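You operate a simulated robot arm through the tools that you are given. There is no shell and no other tool.

You are at the controls of a simulated robot arm. One attempt, no reset.

## Task
Clamp the silver nut in the holder and grease its top.
Fine: round brush, grease from the tin, brush back in its spot. Set down upright: round brush. A coat counts when it lies all over at full strength: go over it till it gets no stronger.

The check looks at the end state, three seconds after you hand in, the way a careful person would. Anything else that was tipped, shoved, dropped, spilled or broken makes it a failure.

## Robot
A 7-joint arm with a fingered hand, fixed in place. Base frame: the origin is on the floor under the middle of its stand, x ahead of it, y to its left, z up; the work surface is at about z = 850. Units: mm, degrees, N and s.
With the tool pointing down near the work surface it reaches from about 280 to 700 mm from the base axis. Its first joint turns from -69.0 to 172.0 degrees. Payload 3.4 kg.
The TCP is the grasp point between the finger pads, 25 mm short of the fingertips. In the tool frame z runs along the fingers and y along their closing line. The gripper opens to 88 mm; its body begins 29 mm behind the TCP. The gripper is a hand of 5 fingers: y runs from the thumb to the fingers, the wrist lies at [-13, -97, -162] in the tool frame.
Orientation is told as [roll, pitch, yaw] about the base's x, y, z axes, in that order, counted from this pose: with the fingers straight down and the wrist toward the robot, the tool's x, y and z point along [0, 1, 0], [1, 0, 0] and [0, 0, -1] of the base frame.

## Interface
- The arm moves only by the tool step_arm. Its argument "series" is a list of rows, each a list of 2 entries, a list of its own where there are three numbers: the shift along the tool's x, y, z in mm, then the turn, a rotation vector about the tool's x, y, z in degrees. In form: [[[tx, ty, tz], [wx, wy, wz]], ...]. A call has 1 to 20 rows; each row is the pose to reach, as a shift and turn from the pose commanded when the call began, along the tool's axes at that moment. Each row takes 0.2 s and may step no farther than 50 mm and 8.6 degrees from the row before; otherwise, the whole call is refused. A pose out of reach is approached as far as the arm can. The call stops where the force on the tool passes 40 N (or 10 N more than at its start, if that is more) or the arm is blocked; 0.2 s more then pass. In this call time passes only in rows, and 0.2 s behind the last. It gives the time, the measured TCP pose, the force on the tool (base axes), the opening and the grip force at its end, in the units of the frame above (readings bear some noise), with the torque about the TCP (base axes, N m) and any sound that the robot's microphone picked up.
- Cameras (640 x 400 px; columns grow to the right, rows downward): "scene" is fixed at [223.9, -640.2, 1485.3]; the picture's right is [0.73, -0.69, 0.00], its down [-0.55, -0.58, -0.60] and it looks along [0.41, 0.44, -0.80] (base axes); focal length 330 px, centre (320, 200). "wrist" rides on the gripper at [59, -79, -105] in the tool frame; the picture's right is [-0.73, 0.32, -0.61], its down [-0.62, -0.68, 0.38] and it looks along [-0.29, 0.66, 0.70] (tool axes); focal length 234 px, centre (320, 200). There is no depth. A picture from a camera that has moved, and an enlarged one, comes with that camera's place and axes in the base frame and with its lens. The place of the scene camera against the robot may be out by one fixed shift of up to 12 mm in any direction.
- snapshot(camera): a new picture of that camera. The clock stands still meanwhile.
- lift_body(by): slides the trunk up (or, below 0, down) by that many mm; the arm rides with it, the base frame stays. It gives what a move gives, with no picture.
- move_fingers(index, middle, ring, little, thumb_bend, thumb_turn): sets how far each is bent, from 0 (flat) to 100 (curled in); at 30 the hand is open as for a grip, at 70 the pads meet at the TCP. One left out holds its place. A second passes; each finger stops where it meets its share of the squeeze, and holds until it gets a number again. It is the only way to open and close the hand. It gives what a move gives, with no picture; readings hold the bend of each and the force on index, middle, ring, little, thumb and palm. thumb_turn goes from beside the hand (0) to across from the fingers (100), as for a grip.
- inspect(camera, box): a new picture of the part [left, top, right, bottom] of that camera's present view, enlarged. The clock stands still meanwhile.
- job_done(): hands the job in; it is judged then, once.

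Nothing tells you positions but the pictures and the camera data. Unless the task says otherwise, let go and move clear before handing in.

The tools are called after "Call:" by a JSON object that holds its "fn" and its "kwargs". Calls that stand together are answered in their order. step_arm: Moves the arm, as the interface text tells. Its arguments: {"type":"object","properties":{"series":{"type":"array","items":{"type":"array"}}},"required":["series"]} The other tools are called the same way: lift_body (by) moves the trunk up or down; move_fingers (index, middle, ring, little, thumb_bend, thumb_turn) moves the fingers one by one; snapshot (camera) takes a picture; inspect (camera, box) takes an enlarged picture of a part of a camera's view; job_done () hands the job in.

At the start:

```text
time_s: 0.0
ee_pos: [265.2, -371.2, 1200.4]
orientation: [-0.1, 0.0, -0.1]
wrist_force: [0.4, -0.1, -0.7]
moment: [0.0, -0.03, -0.02]
finger_gap: 87.5
gripper_force: 0.0
shape: jaw
bend: [30.0, 30.0, 30.0, 30.0, 30.0, 98.0]
finger forces: [0.0, 0.1, 0.1, 0.1, 0.1, 0.0]
trunk travel left (down, up): [-700.0, 240.0]
```

scene: 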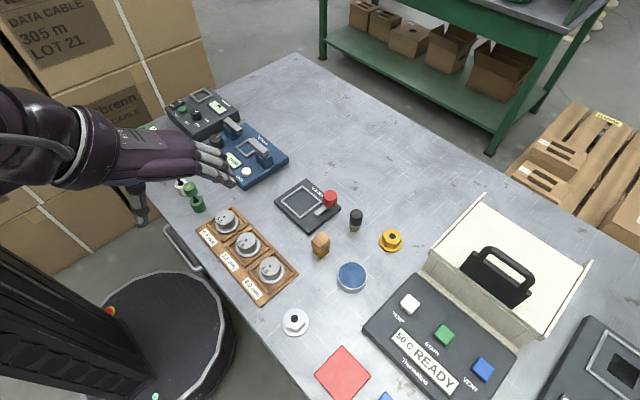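
wrist: 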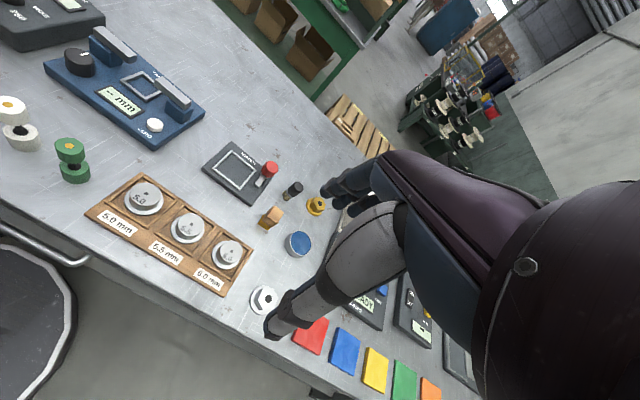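

I see a bench with several devices, a silver nut at the front edge, a yellow nut, a dark brush-like thing, a blue tin and a small holder with a red lever. I'll look closer before moving.

Call:
{"fn": "inspect", "kwargs": {"camera": "scene", "box": [260, 160, 420, 260]}}

Call:
{"fn": "inspect", "kwargs": {"camera": "scene", "box": [260, 240, 420, 340]}}

Call:
{"fn": "inspect", "kwargs": {"camera": "scene", "box": [160, 80, 320, 180]}}

Call:
{"fn": "inspect", "kwargs": {"camera": "wrist", "box": [180, 120, 340, 220]}}

Call:
{"fn": "inspect", "kwargs": {"camera": "scene", "box": [320, 240, 640, 400]}}

```text
4.00 times, centred on (340, 210) of scene
camera zoom: at [223.9, -640.2, 1485.3], right [0.73, -0.69, 0.0], down [-0.55, -0.58, -0.6], along [0.41, 0.44, -0.8], focal length 1320 px, centre (240, 160)
```

zoom: 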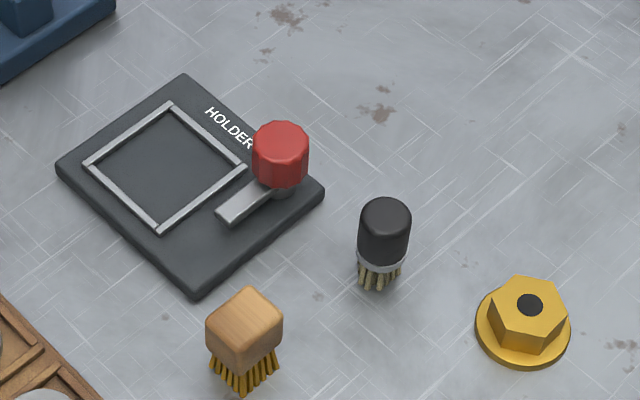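

```text
4.00 times, centred on (340, 290) of scene
camera zoom: at [223.9, -640.2, 1485.3], right [0.73, -0.69, 0.0], down [-0.55, -0.58, -0.6], along [0.41, 0.44, -0.8], focal length 1320 px, centre (240, -160)
```

zoom: 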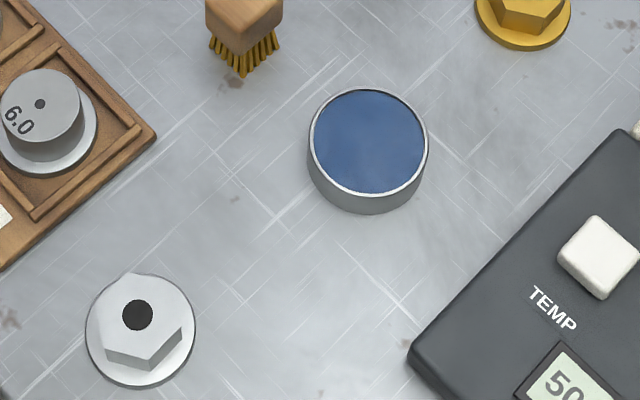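

```text
4.00 times, centred on (240, 130) of scene
camera zoom: at [223.9, -640.2, 1485.3], right [0.73, -0.69, 0.0], down [-0.55, -0.58, -0.6], along [0.41, 0.44, -0.8], focal length 1320 px, centre (640, 480)
```

zoom: 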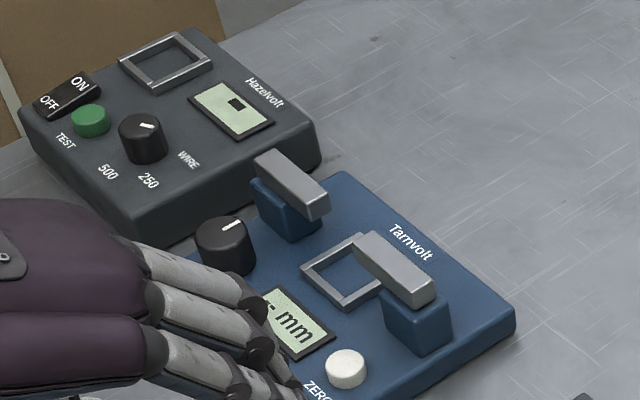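

```text
4.00 times, centred on (260, 170) of wrist
camera zoom: at [184.7, -313.2, 1303.6], right [0.32, -0.73, 0.61], down [-0.68, -0.62, -0.38], along [0.66, -0.29, -0.7], focal length 937 px, centre (560, 320)
```

zoom: 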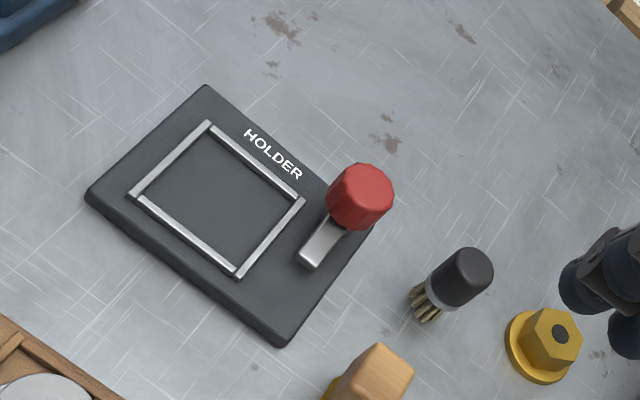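

```text
2.00 times, centred on (480, 320) of scene
camera zoom: at [223.9, -640.2, 1485.3], right [0.73, -0.69, 0.0], down [-0.55, -0.58, -0.6], along [0.41, 0.44, -0.8], focal length 660 px, centre (0, -40)
```

zoom: 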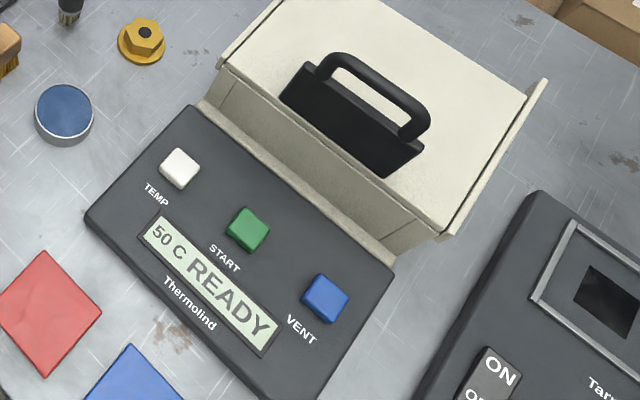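

I take the silver nut to be near (319, -471), the holder near (507, -276), the round black brush near (550, -409) and the tin near (454, -488). I'll bring the wrist camera over toward the holder for a close look.

Call:
{"fn": "step_arm", "kwargs": {"series": [[[20, 20, 30], [0, 0, 0]], [[40, 40, 60], [0, 0, 0]], [[60, 60, 90], [0, 0, 0]], [[80, 80, 120], [0, 0, 0]], [[100, 100, 150], [0, 0, 0]], [[123, 123, 180], [0, 0, 0]]]}}

Call:
{"fn": "snapshot", "kwargs": {"camera": "wrist"}}

Call:
{"fn": "snapshot", "kwargs": {"camera": "scene"}}

```text
time_s: 1.4
ee_pos: [390.6, -246.9, 1018.1]
orientation: [0.1, 0.1, -0.2]
wrist_force: [-0.1, -0.8, 0.2]
moment: [0.04, -0.02, 0.01]
finger_gap: 87.6
gripper_force: 0.0
shape: jaw
bend: [30.0, 30.0, 30.0, 30.0, 30.0, 98.0]
finger forces: [0.1, 0.1, 0.0, 0.0, 0.0, 0.1]
out of reach, approached as far as the arm can: row 4, 5
trunk travel left (down, up): [-700.0, 240.0]
```

```text
taken
camera wrist: at [309.8, -189.1, 1122.0], right [0.32, -0.73, 0.61], down [-0.68, -0.62, -0.38], along [0.66, -0.29, -0.7], focal length 234 px, centre (320, 200)
```

wrist: 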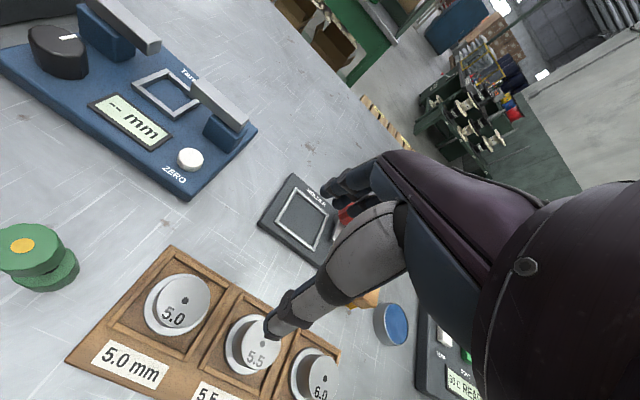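

```text
taken
```

scene: 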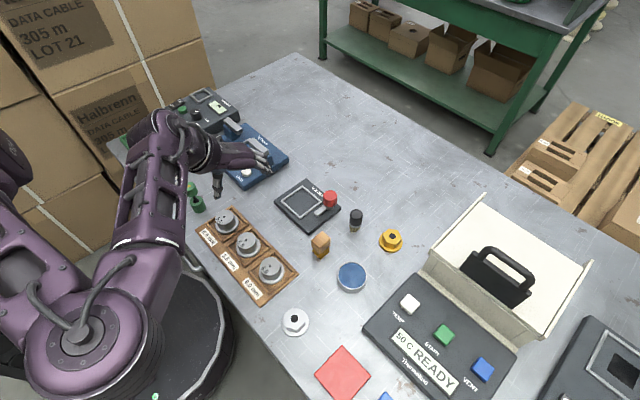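

The hand is now over the front left area and the holder is partly hidden in the wrist view. I'll zoom in with the scene camera on the lever, tin and nut for detail.

Call:
{"fn": "inspect", "kwargs": {"camera": "scene", "box": [270, 172, 350, 236]}}

Call:
{"fn": "inspect", "kwargs": {"camera": "scene", "box": [332, 200, 380, 240]}}

Call:
{"fn": "inspect", "kwargs": {"camera": "scene", "box": [328, 256, 376, 296]}}

Call:
{"fn": "inspect", "kwargs": {"camera": "scene", "box": [271, 302, 319, 342]}}

Call:
{"fn": "inspect", "kwargs": {"camera": "wrist", "box": [240, 160, 400, 260]}}

```text
6.25 times, centred on (310, 204) of scene
camera zoom: at [223.9, -640.2, 1485.3], right [0.73, -0.69, 0.0], down [-0.55, -0.58, -0.6], along [0.41, 0.44, -0.8], focal length 2062 px, centre (382, 175)
```

zoom: 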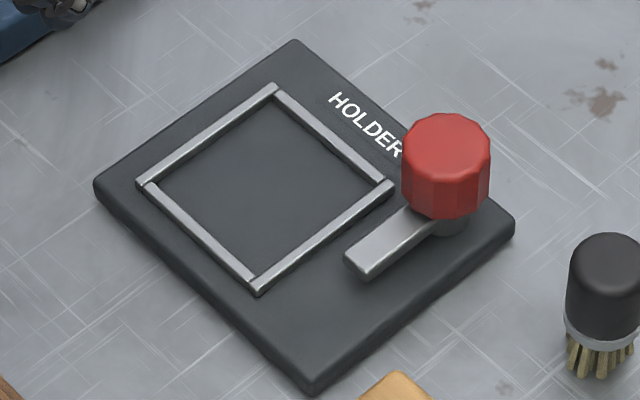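

```text
10.00 times, centred on (356, 220) of scene
camera zoom: at [223.9, -640.2, 1485.3], right [0.73, -0.69, 0.0], down [-0.55, -0.58, -0.6], along [0.41, 0.44, -0.8], focal length 3299 px, centre (-40, 0)
```

zoom: 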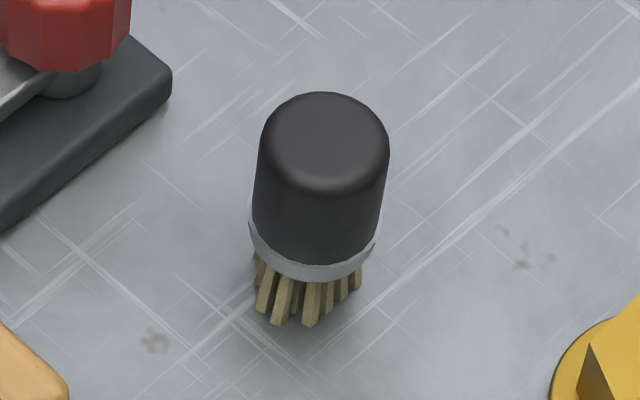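

```text
10.00 times, centred on (352, 276) of scene
camera zoom: at [223.9, -640.2, 1485.3], right [0.73, -0.69, 0.0], down [-0.55, -0.58, -0.6], along [0.41, 0.44, -0.8], focal length 3299 px, centre (0, -560)
```

zoom: 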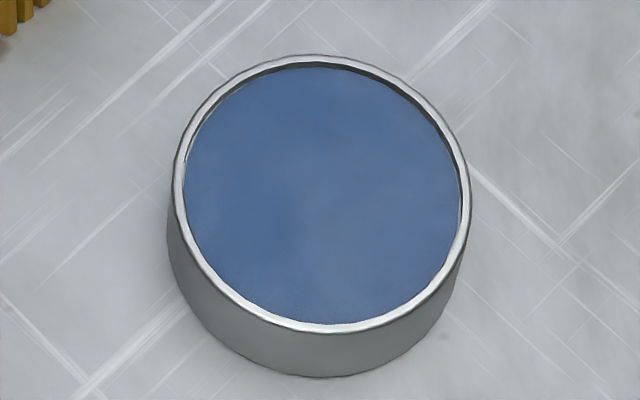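

```text
10.00 times, centred on (295, 322) of scene
camera zoom: at [223.9, -640.2, 1485.3], right [0.73, -0.69, 0.0], down [-0.55, -0.58, -0.6], along [0.41, 0.44, -0.8], focal length 3299 px, centre (570, -1020)
```

zoom: 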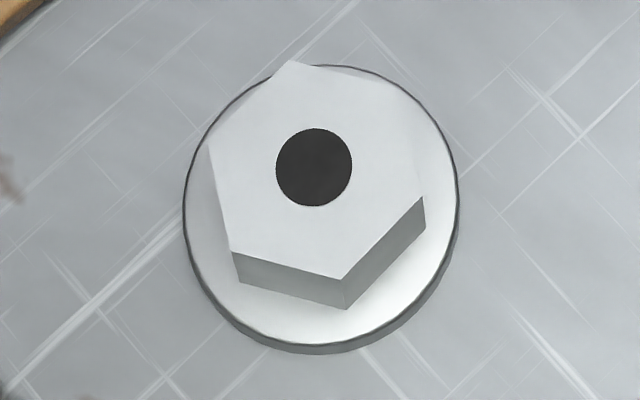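

```text
4.00 times, centred on (320, 210) of wrist
camera zoom: at [309.8, -189.1, 1122.0], right [0.32, -0.73, 0.61], down [-0.68, -0.62, -0.38], along [0.66, -0.29, -0.7], focal length 937 px, centre (320, 160)
```

zoom: 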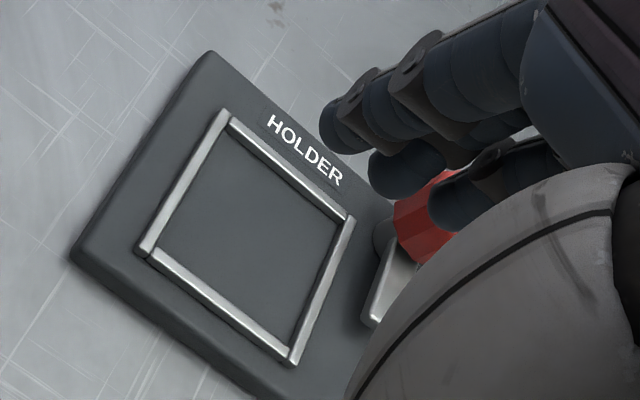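

The tin is open with blue grease inside, the nut is a flanged hex about 25 mm tall, and the holder's lever is a grey arm on a red knob. Next I place the hand to the right of the holder, high above the bench, so the wrist camera looks down on the holder.

Call:
{"fn": "step_arm", "kwargs": {"series": [[[-35, 25, 3], [0, 0, 0]], [[-70, 50, 6], [0, 0, 0]], [[-105, 75, 8], [0, 0, 0]], [[-140, 101, 10], [0, 0, 0]]]}}

Call:
{"fn": "snapshot", "kwargs": {"camera": "wrist"}}

Call:
{"fn": "snapshot", "kwargs": {"camera": "scene"}}

```text
time_s: 2.4
ee_pos: [490.2, -389.9, 1008.0]
orientation: [0.1, -0.1, 0.0]
wrist_force: [0.4, 0.3, -0.1]
moment: [0.03, 0.0, 0.0]
finger_gap: 87.6
gripper_force: 0.1
shape: jaw
bend: [30.0, 30.0, 30.0, 30.0, 30.0, 98.0]
finger forces: [0.0, 0.1, 0.1, 0.0, 0.0, 0.1]
trunk travel left (down, up): [-700.0, 240.0]
```

```text
taken
camera wrist: at [410.3, -331.5, 1112.8], right [0.32, -0.73, 0.61], down [-0.68, -0.62, -0.38], along [0.66, -0.29, -0.7], focal length 234 px, centre (320, 200)
```

wrist: 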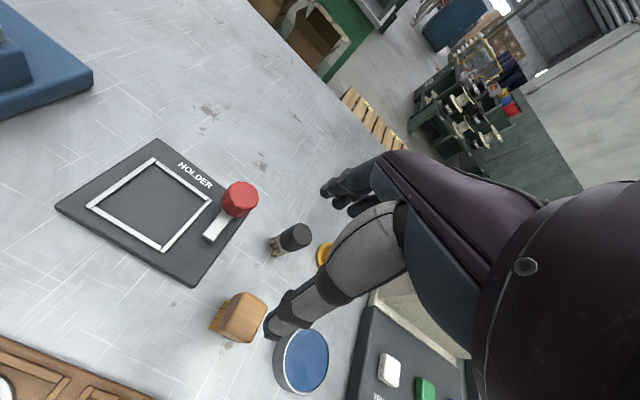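

```text
taken
```

scene: 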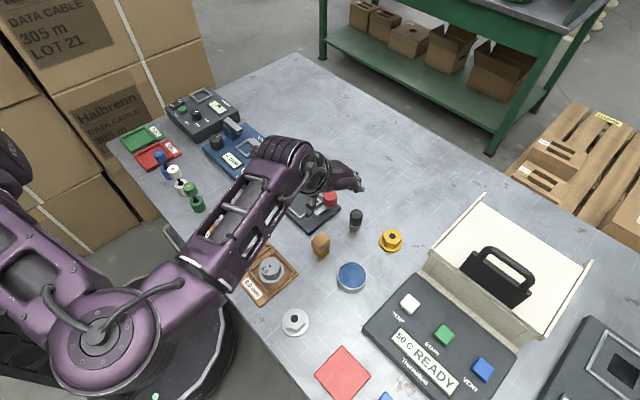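

The wrist camera now has a clear view of the holder, lever, both brushes and the tin. I'll zoom in for measurements.

Call:
{"fn": "inspect", "kwargs": {"camera": "wrist", "box": [40, 120, 280, 300]}}

Call:
{"fn": "inspect", "kwargs": {"camera": "wrist", "box": [190, 170, 270, 250]}}

Call:
{"fn": "inspect", "kwargs": {"camera": "wrist", "box": [200, 200, 400, 400]}}

```text
2.22 times, centred on (160, 210) of wrist
camera zoom: at [410.3, -331.5, 1112.8], right [0.32, -0.73, 0.61], down [-0.68, -0.62, -0.38], along [0.66, -0.29, -0.7], focal length 520 px, centre (676, 178)
```

zoom: 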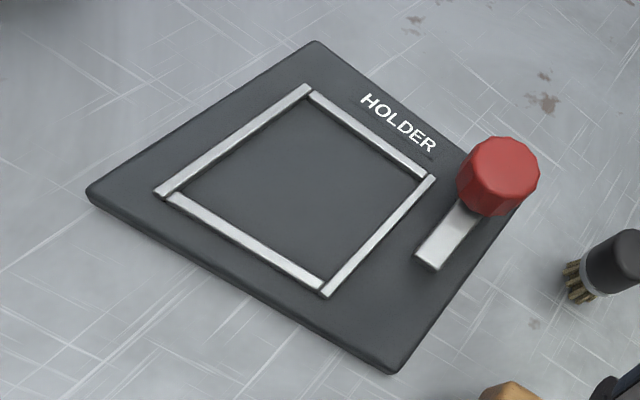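

```text
5.00 times, centred on (230, 210) of wrist
camera zoom: at [410.3, -331.5, 1112.8], right [0.32, -0.73, 0.61], down [-0.68, -0.62, -0.38], along [0.66, -0.29, -0.7], focal length 1171 px, centre (770, 150)
```

zoom: 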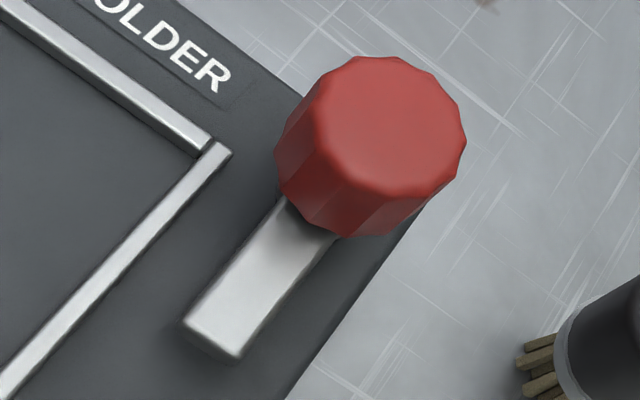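

```text
2.00 times, centred on (300, 300) of wrist
camera zoom: at [410.3, -331.5, 1112.8], right [0.32, -0.73, 0.61], down [-0.68, -0.62, -0.38], along [0.66, -0.29, -0.7], focal length 468 px, centre (360, 0)
```

zoom: 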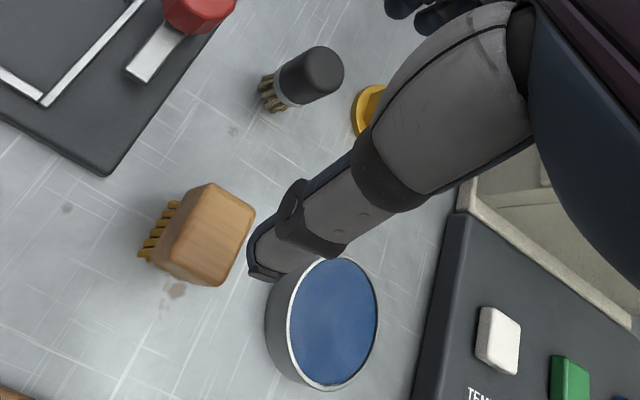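

Cross-checking both cameras, the scene camera seems shifted by roughly (-3, -10). The holder frame is centred near (504, -286), the knob near (545, -340), and the nut near (315, -481). Next I look at the hand itself to learn how the fingers are arranged.

Call:
{"fn": "inspect", "kwargs": {"camera": "scene", "box": [260, 120, 380, 220]}}

Call:
{"fn": "inspect", "kwargs": {"camera": "wrist", "box": [240, 120, 480, 360]}}

```text
4.00 times, centred on (320, 170) of scene
camera zoom: at [223.9, -640.2, 1485.3], right [0.73, -0.69, 0.0], down [-0.55, -0.58, -0.6], along [0.41, 0.44, -0.8], focal length 1320 px, centre (320, 320)
```

zoom: 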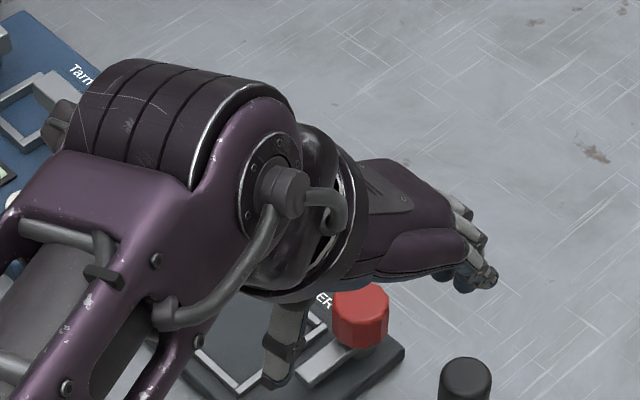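

```text
1.67 times, centred on (360, 240) of wrist
camera zoom: at [410.3, -331.5, 1112.8], right [0.32, -0.73, 0.61], down [-0.68, -0.62, -0.38], along [0.66, -0.29, -0.7], focal length 390 px, centre (253, 133)
```

zoom: 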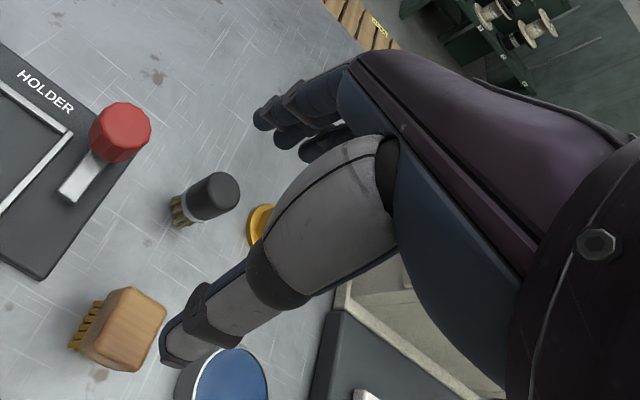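

The thumb opposes index and middle near tool x≈0, while ring and little sit at -x. I'll move above the silver nut at yaw -29°, which lines the closing line up with a pair of hex flats, staying high for a check.

Call:
{"fn": "step_arm", "kwargs": {"series": [[[-18, -35, 9], [0, 0, 5.8]], [[-36, -70, 18], [0, 0, 11.6]], [[-54, -105, 27], [0, 0, 17.4]], [[-72, -140, 36], [0, 0, 23.2]], [[-91, -175, 45], [0, 0, 29.1]]]}}

Call:
{"fn": "snapshot", "kwargs": {"camera": "wrist"}}

Call:
{"fn": "snapshot", "kwargs": {"camera": "scene"}}

```text
time_s: 3.6
ee_pos: [313.1, -481.4, 965.4]
orientation: [0.2, -0.1, -29.1]
wrist_force: [0.0, -1.2, -0.2]
moment: [-0.01, -0.03, -0.02]
finger_gap: 87.7
gripper_force: 0.0
shape: jaw
bend: [30.0, 30.0, 30.0, 30.0, 30.0, 98.0]
finger forces: [0.0, 0.1, 0.1, 0.0, 0.0, 0.1]
trunk travel left (down, up): [-700.0, 240.0]
```

```text
taken
camera wrist: at [271.0, -392.2, 1068.7], right [-0.07, -0.79, 0.61], down [-0.9, -0.21, -0.38], along [0.43, -0.57, -0.7], focal length 234 px, centre (320, 200)
```

wrist: 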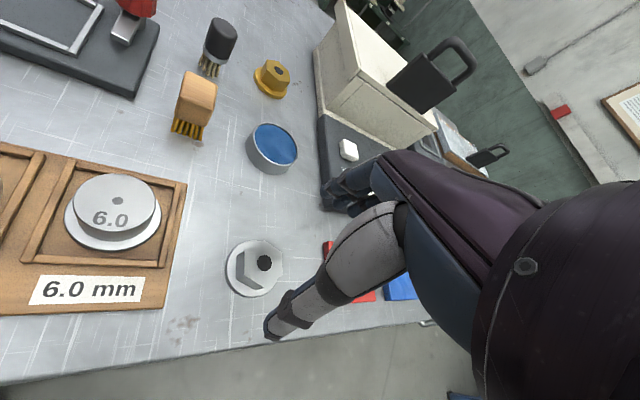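

```text
taken
```

scene: 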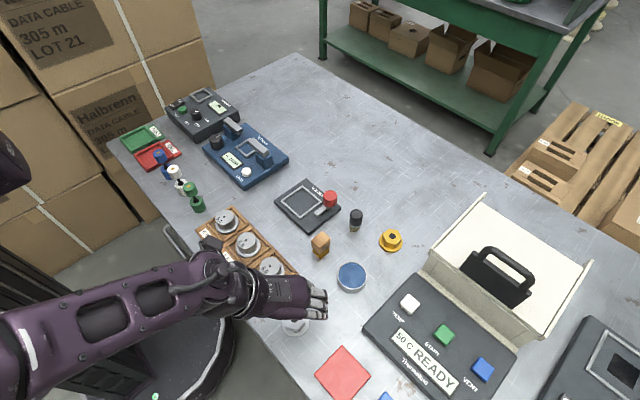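

The hand is above the nut and the nut is visible beside the thumb. I'll zoom to measure it.

Call:
{"fn": "inspect", "kwargs": {"camera": "wrist", "box": [210, 220, 306, 316]}}

Call:
{"fn": "inspect", "kwargs": {"camera": "wrist", "box": [140, 0, 320, 180]}}

Call:
{"fn": "inspect", "kwargs": {"camera": "scene", "box": [240, 260, 360, 350]}}

```text
4.17 times, centred on (258, 268) of wrist
camera zoom: at [271.0, -392.2, 1068.7], right [-0.07, -0.79, 0.61], down [-0.9, -0.21, -0.38], along [0.43, -0.57, -0.7], focal length 976 px, centre (578, -83)
```

zoom: 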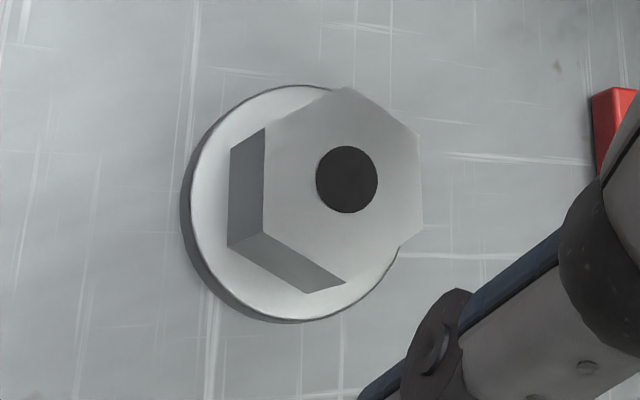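

```text
2.22 times, centred on (230, 90) of wrist
camera zoom: at [271.0, -392.2, 1068.7], right [-0.07, -0.79, 0.61], down [-0.9, -0.21, -0.38], along [0.43, -0.57, -0.7], focal length 520 px, centre (520, 444)
```

zoom: 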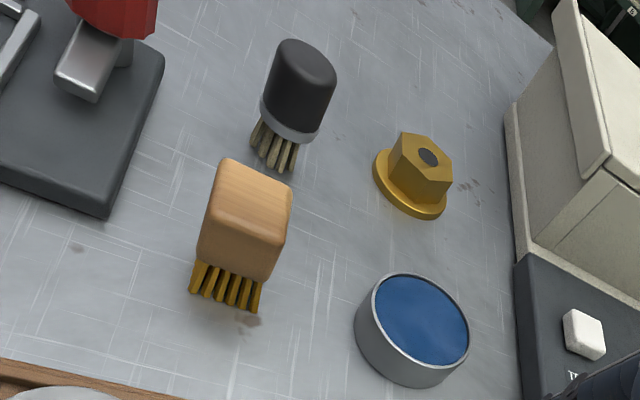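

```text
4.44 times, centred on (300, 305) of scene
camera zoom: at [223.9, -640.2, 1485.3], right [0.73, -0.69, 0.0], down [-0.55, -0.58, -0.6], along [0.41, 0.44, -0.8], focal length 1466 px, centre (409, -267)
```

zoom: 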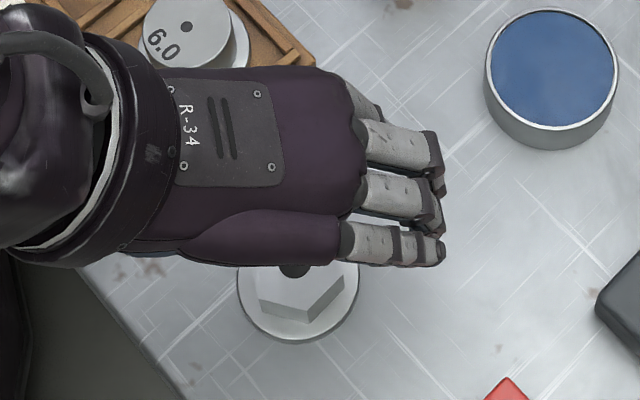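

The nut centre measures about (314, -482), top near z=875, with vertices along base x, so yaw -29° matches its flats. Before descending I'll partly close the fingers in free air to see where the pads actually meet.

Call:
{"fn": "move_fingers", "kwargs": {"index": 55, "middle": 55, "ring": 30, "little": 30, "thumb_bend": 55, "thumb_turn": 98}}

Call:
{"fn": "inspect", "kwargs": {"camera": "wrist", "box": [200, 120, 440, 360]}}

Call:
{"fn": "inspect", "kwargs": {"camera": "scene", "box": [240, 260, 360, 350]}}

```text
time_s: 4.6
ee_pos: [313.7, -481.7, 963.7]
orientation: [0.0, 0.0, -29.0]
wrist_force: [-0.6, -0.1, 0.2]
moment: [0.01, 0.0, 0.0]
finger_gap: 31.2
gripper_force: 0.1
shape: fingers
bend: [55.0, 55.0, 30.0, 30.0, 55.0, 99.0]
finger forces: [0.0, 0.1, 0.0, 0.0, 0.0, 0.0]
trunk travel left (down, up): [-700.0, 240.0]
```

```text
1.67 times, centred on (320, 240) of wrist
camera zoom: at [272.2, -392.0, 1068.4], right [-0.07, -0.79, 0.61], down [-0.9, -0.21, -0.38], along [0.43, -0.57, -0.7], focal length 390 px, centre (320, 133)
```

zoom: 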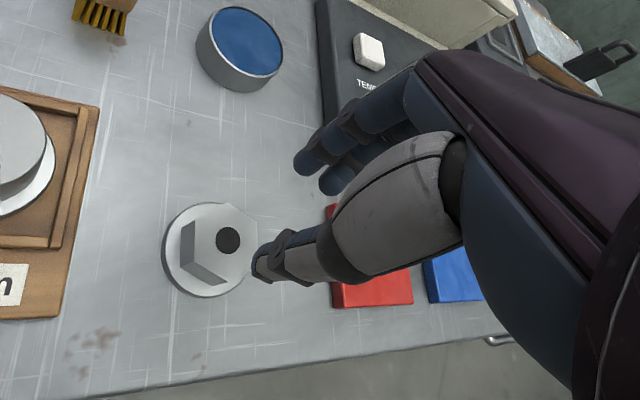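

```text
4.44 times, centred on (300, 305) of scene
camera zoom: at [223.9, -640.2, 1485.3], right [0.73, -0.69, 0.0], down [-0.55, -0.58, -0.6], along [0.41, 0.44, -0.8], focal length 1466 px, centre (409, -267)
```

zoom: 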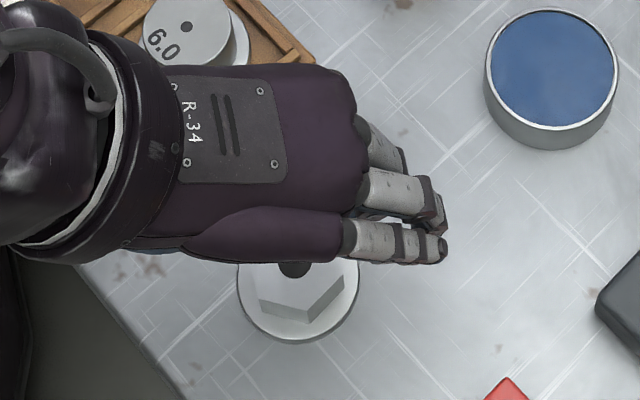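

At bend 55 the index and thumb pads oppose near tool x≈0, with the middle finger about 15 mm to the side, and tips reach roughly 25 mm below the TCP. I'll reopen and descend around the nut with a 3 mm side shift.

Call:
{"fn": "move_fingers", "kwargs": {"index": 30, "middle": 30, "ring": 25, "little": 25, "thumb_bend": 30}}

Call:
{"fn": "step_arm", "kwargs": {"series": [[[3, 0, 20], [0, 0, 0]], [[3, 0, 40], [0, 0, 0]], [[3, 0, 55], [0, 0, 0]], [[3, 0, 65], [0, 0, 0]], [[3, 0, 72], [0, 0, 0]], [[3, 0, 79], [0, 0, 0]]]}}

Call:
{"fn": "inspect", "kwargs": {"camera": "wrist", "box": [200, 120, 440, 360]}}

Call:
{"fn": "inspect", "kwargs": {"camera": "scene", "box": [240, 270, 360, 360]}}

```text
time_s: 5.6
ee_pos: [314.2, -480.2, 963.7]
orientation: [0.0, 0.1, -29.1]
wrist_force: [0.1, 0.1, 0.0]
moment: [-0.03, 0.02, 0.02]
finger_gap: 84.8
gripper_force: 0.1
shape: fingers
bend: [30.0, 30.0, 25.0, 25.0, 30.0, 96.0]
finger forces: [0.1, 0.1, 0.0, 0.0, 0.0, 0.1]
trunk travel left (down, up): [-700.0, 240.0]
```

```text
time_s: 7.0
ee_pos: [315.9, -476.3, 883.9]
orientation: [0.1, 0.0, -29.0]
wrist_force: [0.0, -0.5, 0.6]
moment: [-0.01, -0.01, -0.02]
finger_gap: 84.7
gripper_force: 0.0
shape: fingers
bend: [30.0, 30.0, 25.0, 25.0, 30.0, 96.0]
finger forces: [0.0, 0.0, 0.0, 0.0, 0.0, 0.0]
trunk travel left (down, up): [-700.0, 240.0]
```

```text
1.67 times, centred on (320, 240) of wrist
camera zoom: at [274.4, -387.5, 988.7], right [-0.07, -0.79, 0.61], down [-0.9, -0.21, -0.38], along [0.43, -0.57, -0.7], focal length 390 px, centre (320, 133)
```

zoom: 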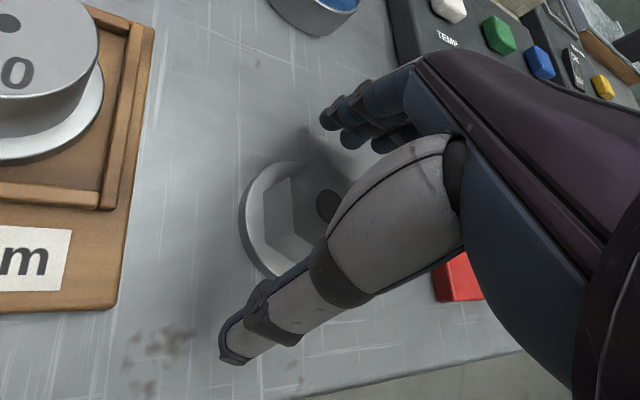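

```text
4.44 times, centred on (300, 315) of scene
camera zoom: at [223.9, -640.2, 1485.3], right [0.73, -0.69, 0.0], down [-0.55, -0.58, -0.6], along [0.41, 0.44, -0.8], focal length 1466 px, centre (409, -311)
```

zoom: 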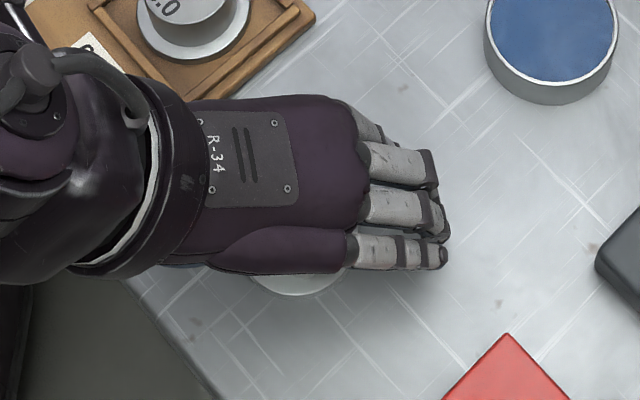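

The nut sits between thumb and fingers, about 4 mm to the -x side of the TCP as planned. I'll close index, middle and thumb on the hex.

Call:
{"fn": "move_fingers", "kwargs": {"index": 50, "middle": 50, "thumb_bend": 50}}

Call:
{"fn": "move_fingers", "kwargs": {"index": 66, "middle": 66, "thumb_bend": 66}}

Call:
{"fn": "inspect", "kwargs": {"camera": "wrist", "box": [200, 120, 440, 360]}}

```text
time_s: 8.0
ee_pos: [316.7, -476.4, 884.5]
orientation: [0.0, 0.0, -29.1]
wrist_force: [0.3, -1.2, 0.4]
moment: [0.0, 0.01, -0.01]
finger_gap: 42.1
gripper_force: 0.1
shape: fingers
bend: [50.0, 50.0, 25.0, 25.0, 50.0, 98.0]
finger forces: [0.0, 0.0, 0.0, 0.0, 0.0, 0.1]
trunk travel left (down, up): [-700.0, 240.0]
```

```text
time_s: 9.0
ee_pos: [316.5, -475.5, 885.2]
orientation: [-0.1, -0.1, -29.0]
wrist_force: [-0.4, -1.0, 2.7]
moment: [-0.17, -0.13, 0.02]
finger_gap: 29.6
gripper_force: 10.6
shape: fingers
bend: [59.0, 57.0, 25.0, 25.0, 54.0, 98.0]
finger forces: [3.5, 8.6, 0.1, 0.1, 9.3, 0.0]
trunk travel left (down, up): [-700.0, 240.0]
```

```text
1.67 times, centred on (320, 240) of wrist
camera zoom: at [274.0, -387.0, 989.3], right [-0.07, -0.79, 0.61], down [-0.9, -0.21, -0.38], along [0.43, -0.57, -0.7], focal length 390 px, centre (320, 133)
```

zoom: 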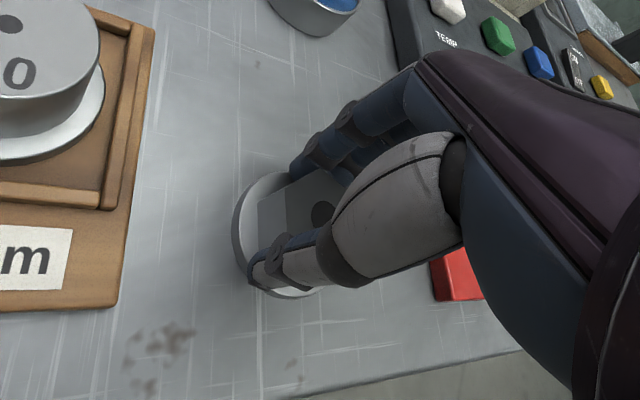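

The fingers hold the nut with about 10 N; it shifted about 3 mm toward the thumb. I'll lift a little and check it comes along level.

Call:
{"fn": "step_arm", "kwargs": {"series": [[[0, 0, -5], [0, 0, 0]], [[0, 0, -12], [0, 0, 0]], [[0, 0, -25], [0, 0, 0]], [[0, 0, -45], [0, 0, 0]], [[0, 0, -70], [0, 0, 0]]]}}

Call:
{"fn": "inspect", "kwargs": {"camera": "wrist", "box": [200, 120, 440, 360]}}

Call:
{"fn": "inspect", "kwargs": {"camera": "scene", "box": [240, 250, 360, 340]}}

```text
time_s: 10.2
ee_pos: [317.0, -476.1, 955.3]
orientation: [0.0, 0.0, -29.0]
wrist_force: [0.2, 0.3, -2.1]
moment: [0.01, -0.01, 0.01]
finger_gap: 29.4
gripper_force: 8.8
shape: fingers
bend: [59.0, 59.0, 25.0, 25.0, 54.0, 98.0]
finger forces: [3.6, 5.3, 0.0, 0.1, 8.9, 0.1]
trunk travel left (down, up): [-700.0, 240.0]
```

```text
1.67 times, centred on (320, 240) of wrist
camera zoom: at [275.0, -387.4, 1059.8], right [-0.07, -0.79, 0.61], down [-0.9, -0.21, -0.38], along [0.43, -0.57, -0.7], focal length 390 px, centre (320, 133)
```

zoom: 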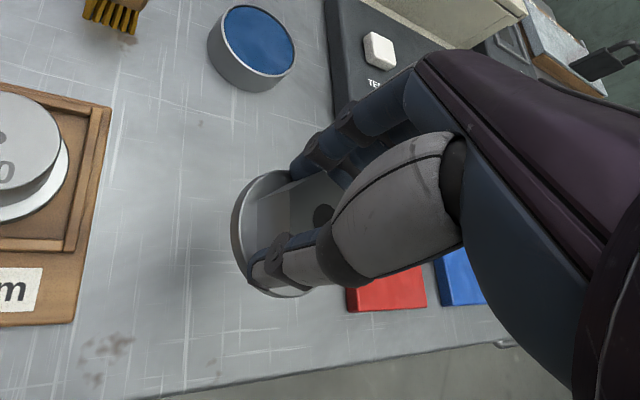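

```text
4.44 times, centred on (300, 295) of scene
camera zoom: at [223.9, -640.2, 1485.3], right [0.73, -0.69, 0.0], down [-0.55, -0.58, -0.6], along [0.41, 0.44, -0.8], focal length 1466 px, centre (409, -222)
```

zoom: 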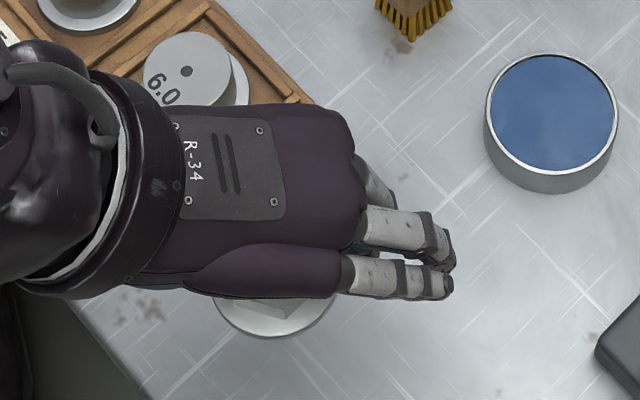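

The nut came up level and is held firmly. I'll carry it high over to the holder, turning the hand to yaw +37° so the fingers stay clear of the knob and lever.

Call:
{"fn": "step_arm", "kwargs": {"series": [[[0, 0, -35], [0, 0, 0]], [[26, 7, -35], [0, 0, -6.6]], [[53, 14, -35], [0, 0, -13.2]], [[79, 21, -35], [0, 0, -19.8]], [[105, 28, -35], [0, 0, -26.4]], [[131, 36, -35], [0, 0, -33]], [[158, 43, -35], [0, 0, -39.6]], [[184, 50, -35], [0, 0, -46.2]], [[210, 57, -35], [0, 0, -52.8]], [[236, 64, -35], [0, 0, -59.4]], [[262.6, 71.3, -35], [0, 0, -66]]]}}

Call:
{"fn": "snapshot", "kwargs": {"camera": "wrist"}}

Call:
{"fn": "snapshot", "kwargs": {"camera": "scene"}}

```text
time_s: 12.6
ee_pos: [508.1, -281.8, 990.6]
orientation: [0.1, 0.1, 37.1]
wrist_force: [0.1, 0.4, -2.2]
moment: [0.01, 0.0, -0.02]
finger_gap: 29.2
gripper_force: 8.5
shape: fingers
bend: [59.0, 59.0, 25.0, 25.0, 54.0, 98.0]
finger forces: [3.6, 5.1, 0.0, 0.1, 8.5, 0.0]
trunk travel left (down, up): [-700.0, 240.0]
```

```text
taken
camera wrist: at [408.0, -282.7, 1094.8], right [0.7, -0.38, 0.61], down [-0.17, -0.91, -0.38], along [0.7, 0.16, -0.7], focal length 234 px, centre (320, 200)
```

wrist: 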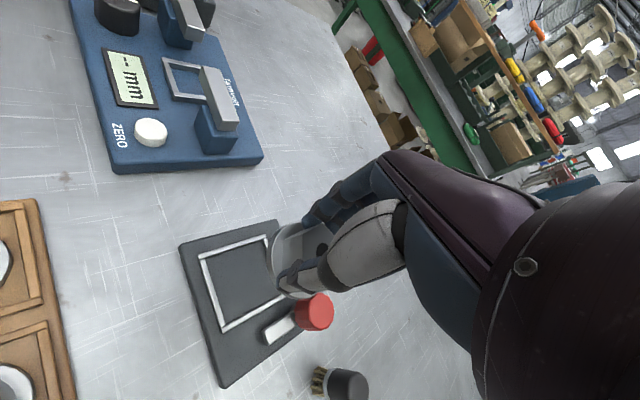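

```text
taken
```

scene: 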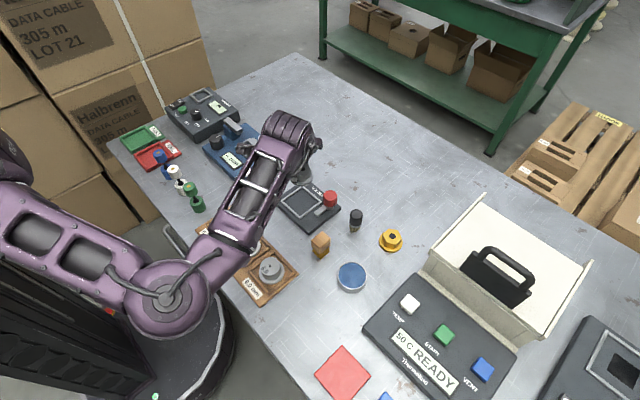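

The nut is now above the holder. I'll zoom in to measure the nut in the hand and the frame below together.

Call:
{"fn": "inspect", "kwargs": {"camera": "wrist", "box": [170, 200, 370, 400]}}

Call:
{"fn": "inspect", "kwargs": {"camera": "scene", "box": [260, 120, 360, 240]}}

Call:
{"fn": "inspect", "kwargs": {"camera": "wrist", "box": [250, 190, 346, 310]}}

```text
2.00 times, centred on (270, 300) of wrist
camera zoom: at [408.0, -282.7, 1094.8], right [0.7, -0.38, 0.61], down [-0.17, -0.91, -0.38], along [0.7, 0.16, -0.7], focal length 468 px, centre (420, 0)
```

zoom: 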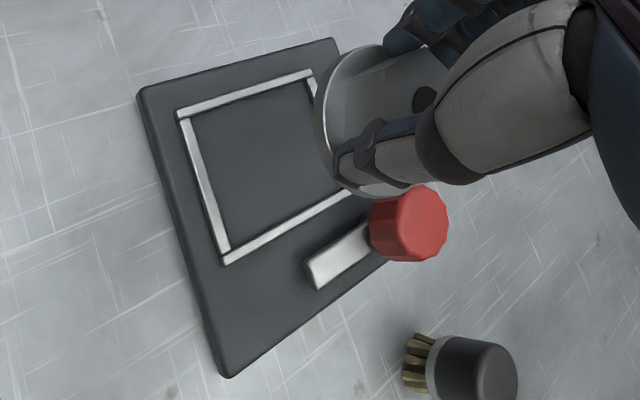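

```text
3.33 times, centred on (310, 180) of scene
camera zoom: at [223.9, -640.2, 1485.3], right [0.73, -0.69, 0.0], down [-0.55, -0.58, -0.6], along [0.41, 0.44, -0.8], focal length 1100 px, centre (353, 267)
```

zoom: 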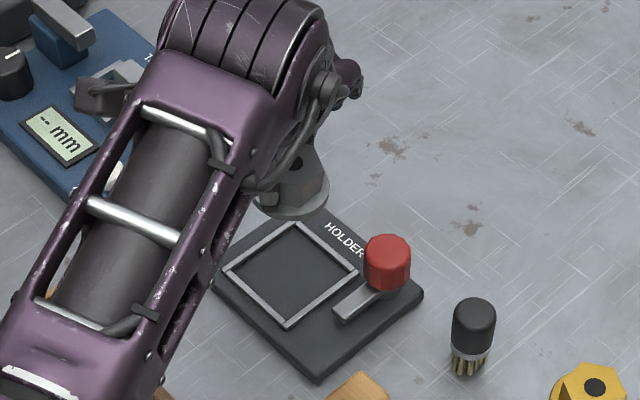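

```text
3.33 times, centred on (298, 250) of wrist
camera zoom: at [408.0, -282.7, 1094.8], right [0.7, -0.38, 0.61], down [-0.17, -0.91, -0.38], along [0.7, 0.16, -0.7], focal length 781 px, centre (393, 33)
```

zoom: 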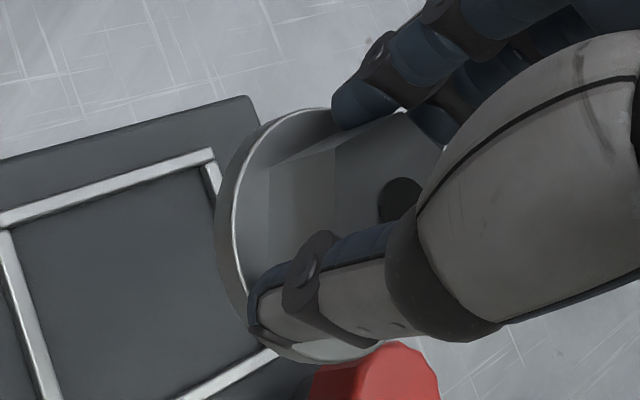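

The nut centre is within 2 mm of the frame centre (about (505, -285)). I'll correct by 2.5 mm and lower most of the way.

Call:
{"fn": "step_arm", "kwargs": {"series": [[[2.5, -0.3, 20], [0, 0, 0]], [[2.5, -0.3, 40], [0, 0, 0]], [[2.5, -0.3, 60], [0, 0, 0]], [[2.5, -0.3, 72], [0, 0, 0]], [[2.5, -0.3, 78], [0, 0, 0]]]}}

Call:
{"fn": "inspect", "kwargs": {"camera": "wrist", "box": [200, 180, 380, 360]}}

Call:
{"fn": "inspect", "kwargs": {"camera": "scene", "box": [260, 150, 360, 240]}}

```text
time_s: 13.8
ee_pos: [502.6, -279.8, 910.7]
orientation: [0.0, 0.0, 37.0]
wrist_force: [0.2, -0.4, -2.0]
moment: [0.01, 0.03, 0.01]
finger_gap: 29.0
gripper_force: 8.4
shape: fingers
bend: [59.0, 59.0, 25.0, 25.0, 55.0, 98.0]
finger forces: [3.5, 5.0, 0.0, 0.0, 8.3, 0.1]
trunk travel left (down, up): [-700.0, 240.0]
```

```text
2.22 times, centred on (290, 270) of wrist
camera zoom: at [404.2, -280.5, 1015.9], right [0.69, -0.39, 0.61], down [-0.17, -0.91, -0.38], along [0.7, 0.16, -0.7], focal length 520 px, centre (387, 44)
```

zoom: 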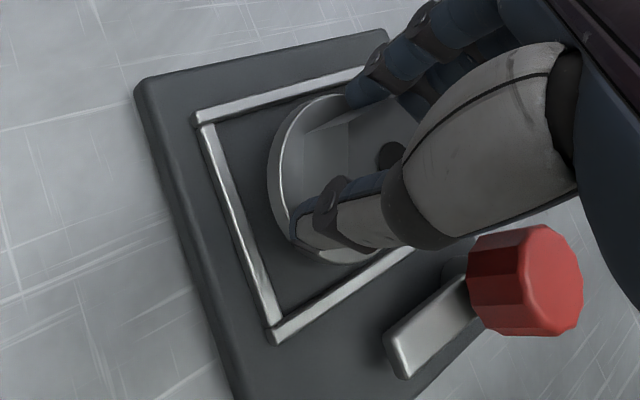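

```text
4.44 times, centred on (310, 195) of scene
camera zoom: at [223.9, -640.2, 1485.3], right [0.73, -0.69, 0.0], down [-0.55, -0.58, -0.6], along [0.41, 0.44, -0.8], focal length 1466 px, centre (364, 222)
```

zoom: 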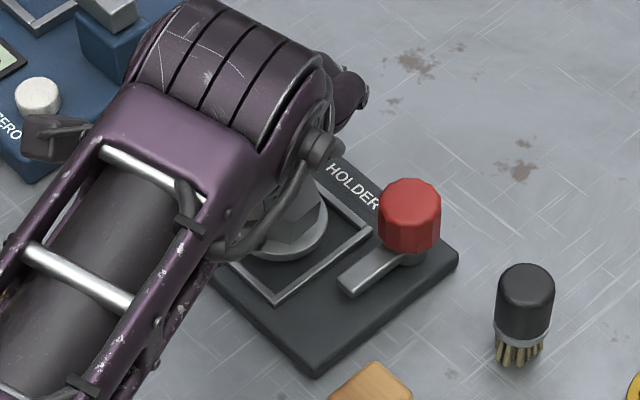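

The nut is about 15 mm above the plate and nearly centred over the frame opening. I'll nudge 1 mm and lower in small steps until it touches.

Call:
{"fn": "step_arm", "kwargs": {"series": [[[-0.8, 0.5, 4], [0, 0, 0]], [[-0.8, 0.5, 7], [0, 0, 0]], [[-0.8, 0.5, 10], [0, 0, 0]], [[-0.8, 0.5, 12], [0, 0, 0]], [[-0.8, 0.5, 13], [0, 0, 0]]]}}

Call:
{"fn": "inspect", "kwargs": {"camera": "wrist", "box": [200, 180, 380, 360]}}

Call:
{"fn": "inspect", "kwargs": {"camera": "scene", "box": [270, 170, 350, 235]}}

```text
time_s: 15.0
ee_pos: [505.5, -279.0, 899.4]
orientation: [0.1, -0.1, 36.8]
wrist_force: [0.0, 0.8, -0.1]
moment: [-0.02, -0.04, 0.01]
finger_gap: 29.0
gripper_force: 9.3
shape: fingers
bend: [59.0, 59.0, 25.0, 25.0, 55.0, 98.0]
finger forces: [3.4, 6.6, 0.1, 0.1, 8.8, 0.0]
trunk travel left (down, up): [-700.0, 240.0]
```

```text
2.22 times, centred on (290, 270) of wrist
camera zoom: at [405.1, -280.6, 1003.6], right [0.69, -0.39, 0.61], down [-0.17, -0.91, -0.38], along [0.7, 0.16, -0.7], focal length 520 px, centre (387, 44)
```

zoom: 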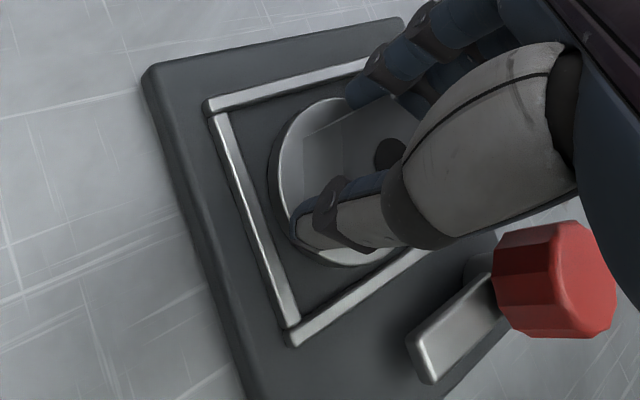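

```text
6.15 times, centred on (310, 202) of scene
camera zoom: at [223.9, -640.2, 1485.3], right [0.73, -0.69, 0.0], down [-0.55, -0.58, -0.6], along [0.41, 0.44, -0.8], focal length 2030 px, centre (382, 185)
```

zoom: 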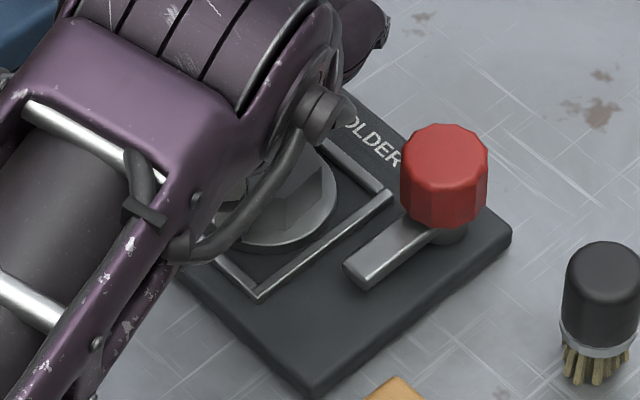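

The wrist force changed by about the nut's weight, so it is starting to touch. I'll look closer to confirm it is inside the frame rather than on a bar.

Call:
{"fn": "inspect", "kwargs": {"camera": "scene", "box": [292, 190, 340, 222]}}

Call:
{"fn": "inspect", "kwargs": {"camera": "wrist", "box": [250, 200, 340, 290]}}

```text
12.50 times, centred on (316, 206) of scene
camera zoom: at [223.9, -640.2, 1485.3], right [0.73, -0.69, 0.0], down [-0.55, -0.58, -0.6], along [0.41, 0.44, -0.8], focal length 4123 px, centre (370, 125)
```

zoom: 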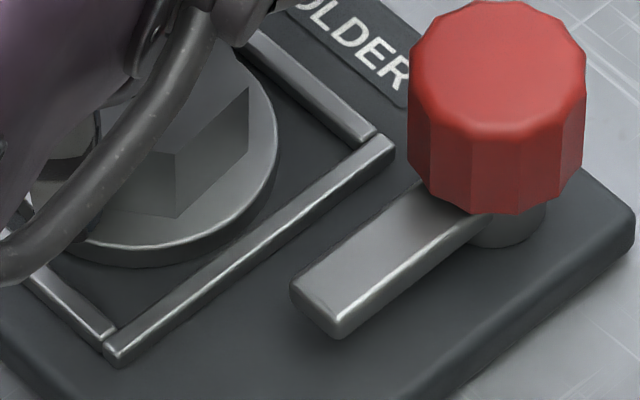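

```text
4.44 times, centred on (295, 245) of wrist
camera zoom: at [405.1, -280.6, 1003.6], right [0.69, -0.39, 0.61], down [-0.17, -0.91, -0.38], along [0.7, 0.16, -0.7], focal length 1041 px, centre (431, 0)
```

zoom: 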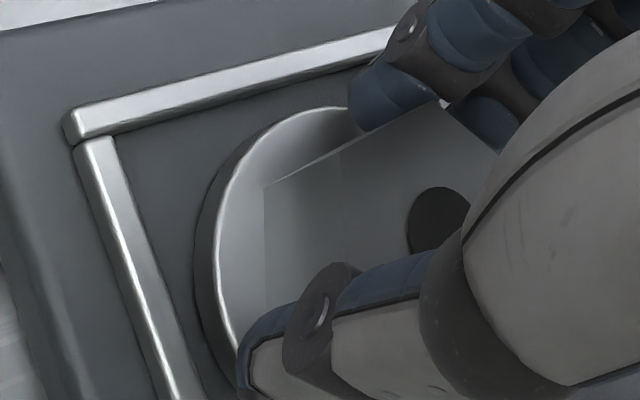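

The flange is sitting on the plate inside the frame with a few mm of gap all around. I'll settle it half a millimetre and release gently.

Call:
{"fn": "step_arm", "kwargs": {"series": [[[0, 0, 0.5], [0, 0, 0]], [[0, 0, 1], [0, 0, 0]]]}}

Call:
{"fn": "move_fingers", "kwargs": {"index": 48, "middle": 48, "thumb_bend": 46}}

Call:
{"fn": "move_fingers", "kwargs": {"index": 30, "middle": 30, "thumb_bend": 30}}

Call:
{"fn": "step_arm", "kwargs": {"series": [[[0, 0, -10], [0, 0, 0]], [[0, 0, -30], [0, 0, 0]], [[0, 0, -55], [0, 0, 0]], [[0, 0, -85], [0, 0, 0]]]}}

Call:
{"fn": "inspect", "kwargs": {"camera": "scene", "box": [270, 170, 350, 235]}}

Call:
{"fn": "snapshot", "kwargs": {"camera": "wrist"}}

```text
time_s: 15.6
ee_pos: [504.6, -279.5, 899.1]
orientation: [0.0, -0.2, 36.9]
wrist_force: [0.4, 1.8, 3.0]
moment: [0.04, -0.07, 0.02]
finger_gap: 28.8
gripper_force: 10.4
shape: fingers
bend: [59.0, 59.0, 25.0, 25.0, 55.0, 98.0]
finger forces: [3.5, 8.9, 0.0, 0.0, 9.2, 0.1]
trunk travel left (down, up): [-700.0, 240.0]
```

```text
time_s: 16.6
ee_pos: [504.7, -278.6, 899.0]
orientation: [0.0, 0.0, 36.9]
wrist_force: [-0.3, 0.1, -0.1]
moment: [0.0, -0.01, -0.01]
finger_gap: 47.8
gripper_force: 0.2
shape: fingers
bend: [48.0, 48.0, 25.0, 25.0, 46.0, 98.0]
finger forces: [0.0, 0.0, 0.0, 0.2, 0.0, 0.1]
trunk travel left (down, up): [-700.0, 240.0]
```

```text
time_s: 17.6
ee_pos: [504.9, -279.7, 898.1]
orientation: [-0.1, 0.1, 36.9]
wrist_force: [-0.4, 0.6, 0.0]
moment: [0.0, 0.01, 0.01]
finger_gap: 84.5
gripper_force: 0.1
shape: fingers
bend: [30.0, 30.0, 25.0, 25.0, 30.0, 96.0]
finger forces: [0.1, 0.0, 0.1, 0.0, 0.1, 0.0]
trunk travel left (down, up): [-700.0, 240.0]
```

```text
time_s: 18.6
ee_pos: [503.8, -280.0, 985.2]
orientation: [-0.1, -0.1, 36.9]
wrist_force: [-0.6, 0.3, -0.2]
moment: [-0.01, -0.03, 0.02]
finger_gap: 84.6
gripper_force: 0.0
shape: fingers
bend: [30.0, 30.0, 25.0, 25.0, 30.0, 96.0]
finger forces: [0.1, 0.0, 0.1, 0.0, 0.0, 0.1]
trunk travel left (down, up): [-700.0, 240.0]
```

```text
6.15 times, centred on (310, 202) of scene
camera zoom: at [223.9, -640.2, 1485.3], right [0.73, -0.69, 0.0], down [-0.55, -0.58, -0.6], along [0.41, 0.44, -0.8], focal length 2030 px, centre (382, 185)
```

zoom: 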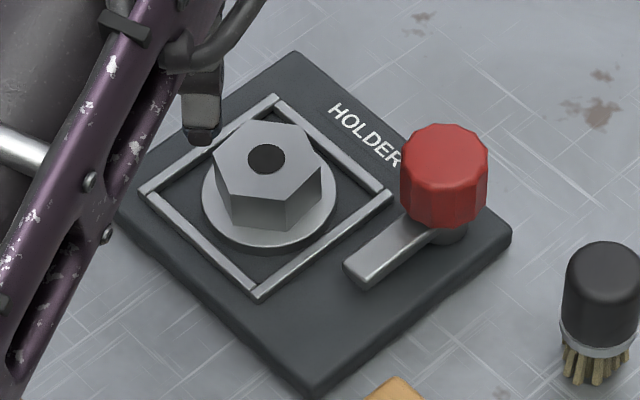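

```text
taken
camera wrist: at [404.7, -281.8, 1089.3], right [0.69, -0.39, 0.61], down [-0.17, -0.91, -0.38], along [0.7, 0.16, -0.7], focal length 234 px, centre (320, 200)
```

wrist: 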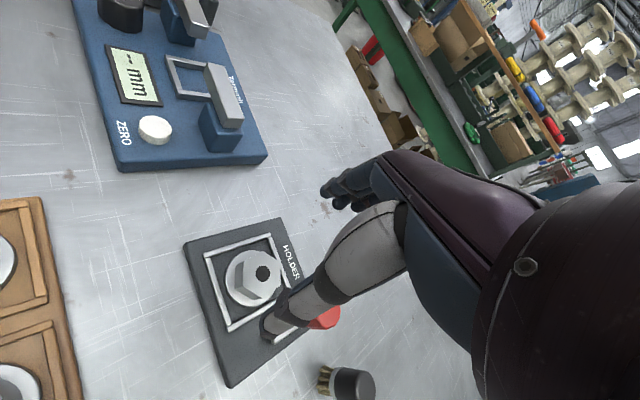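

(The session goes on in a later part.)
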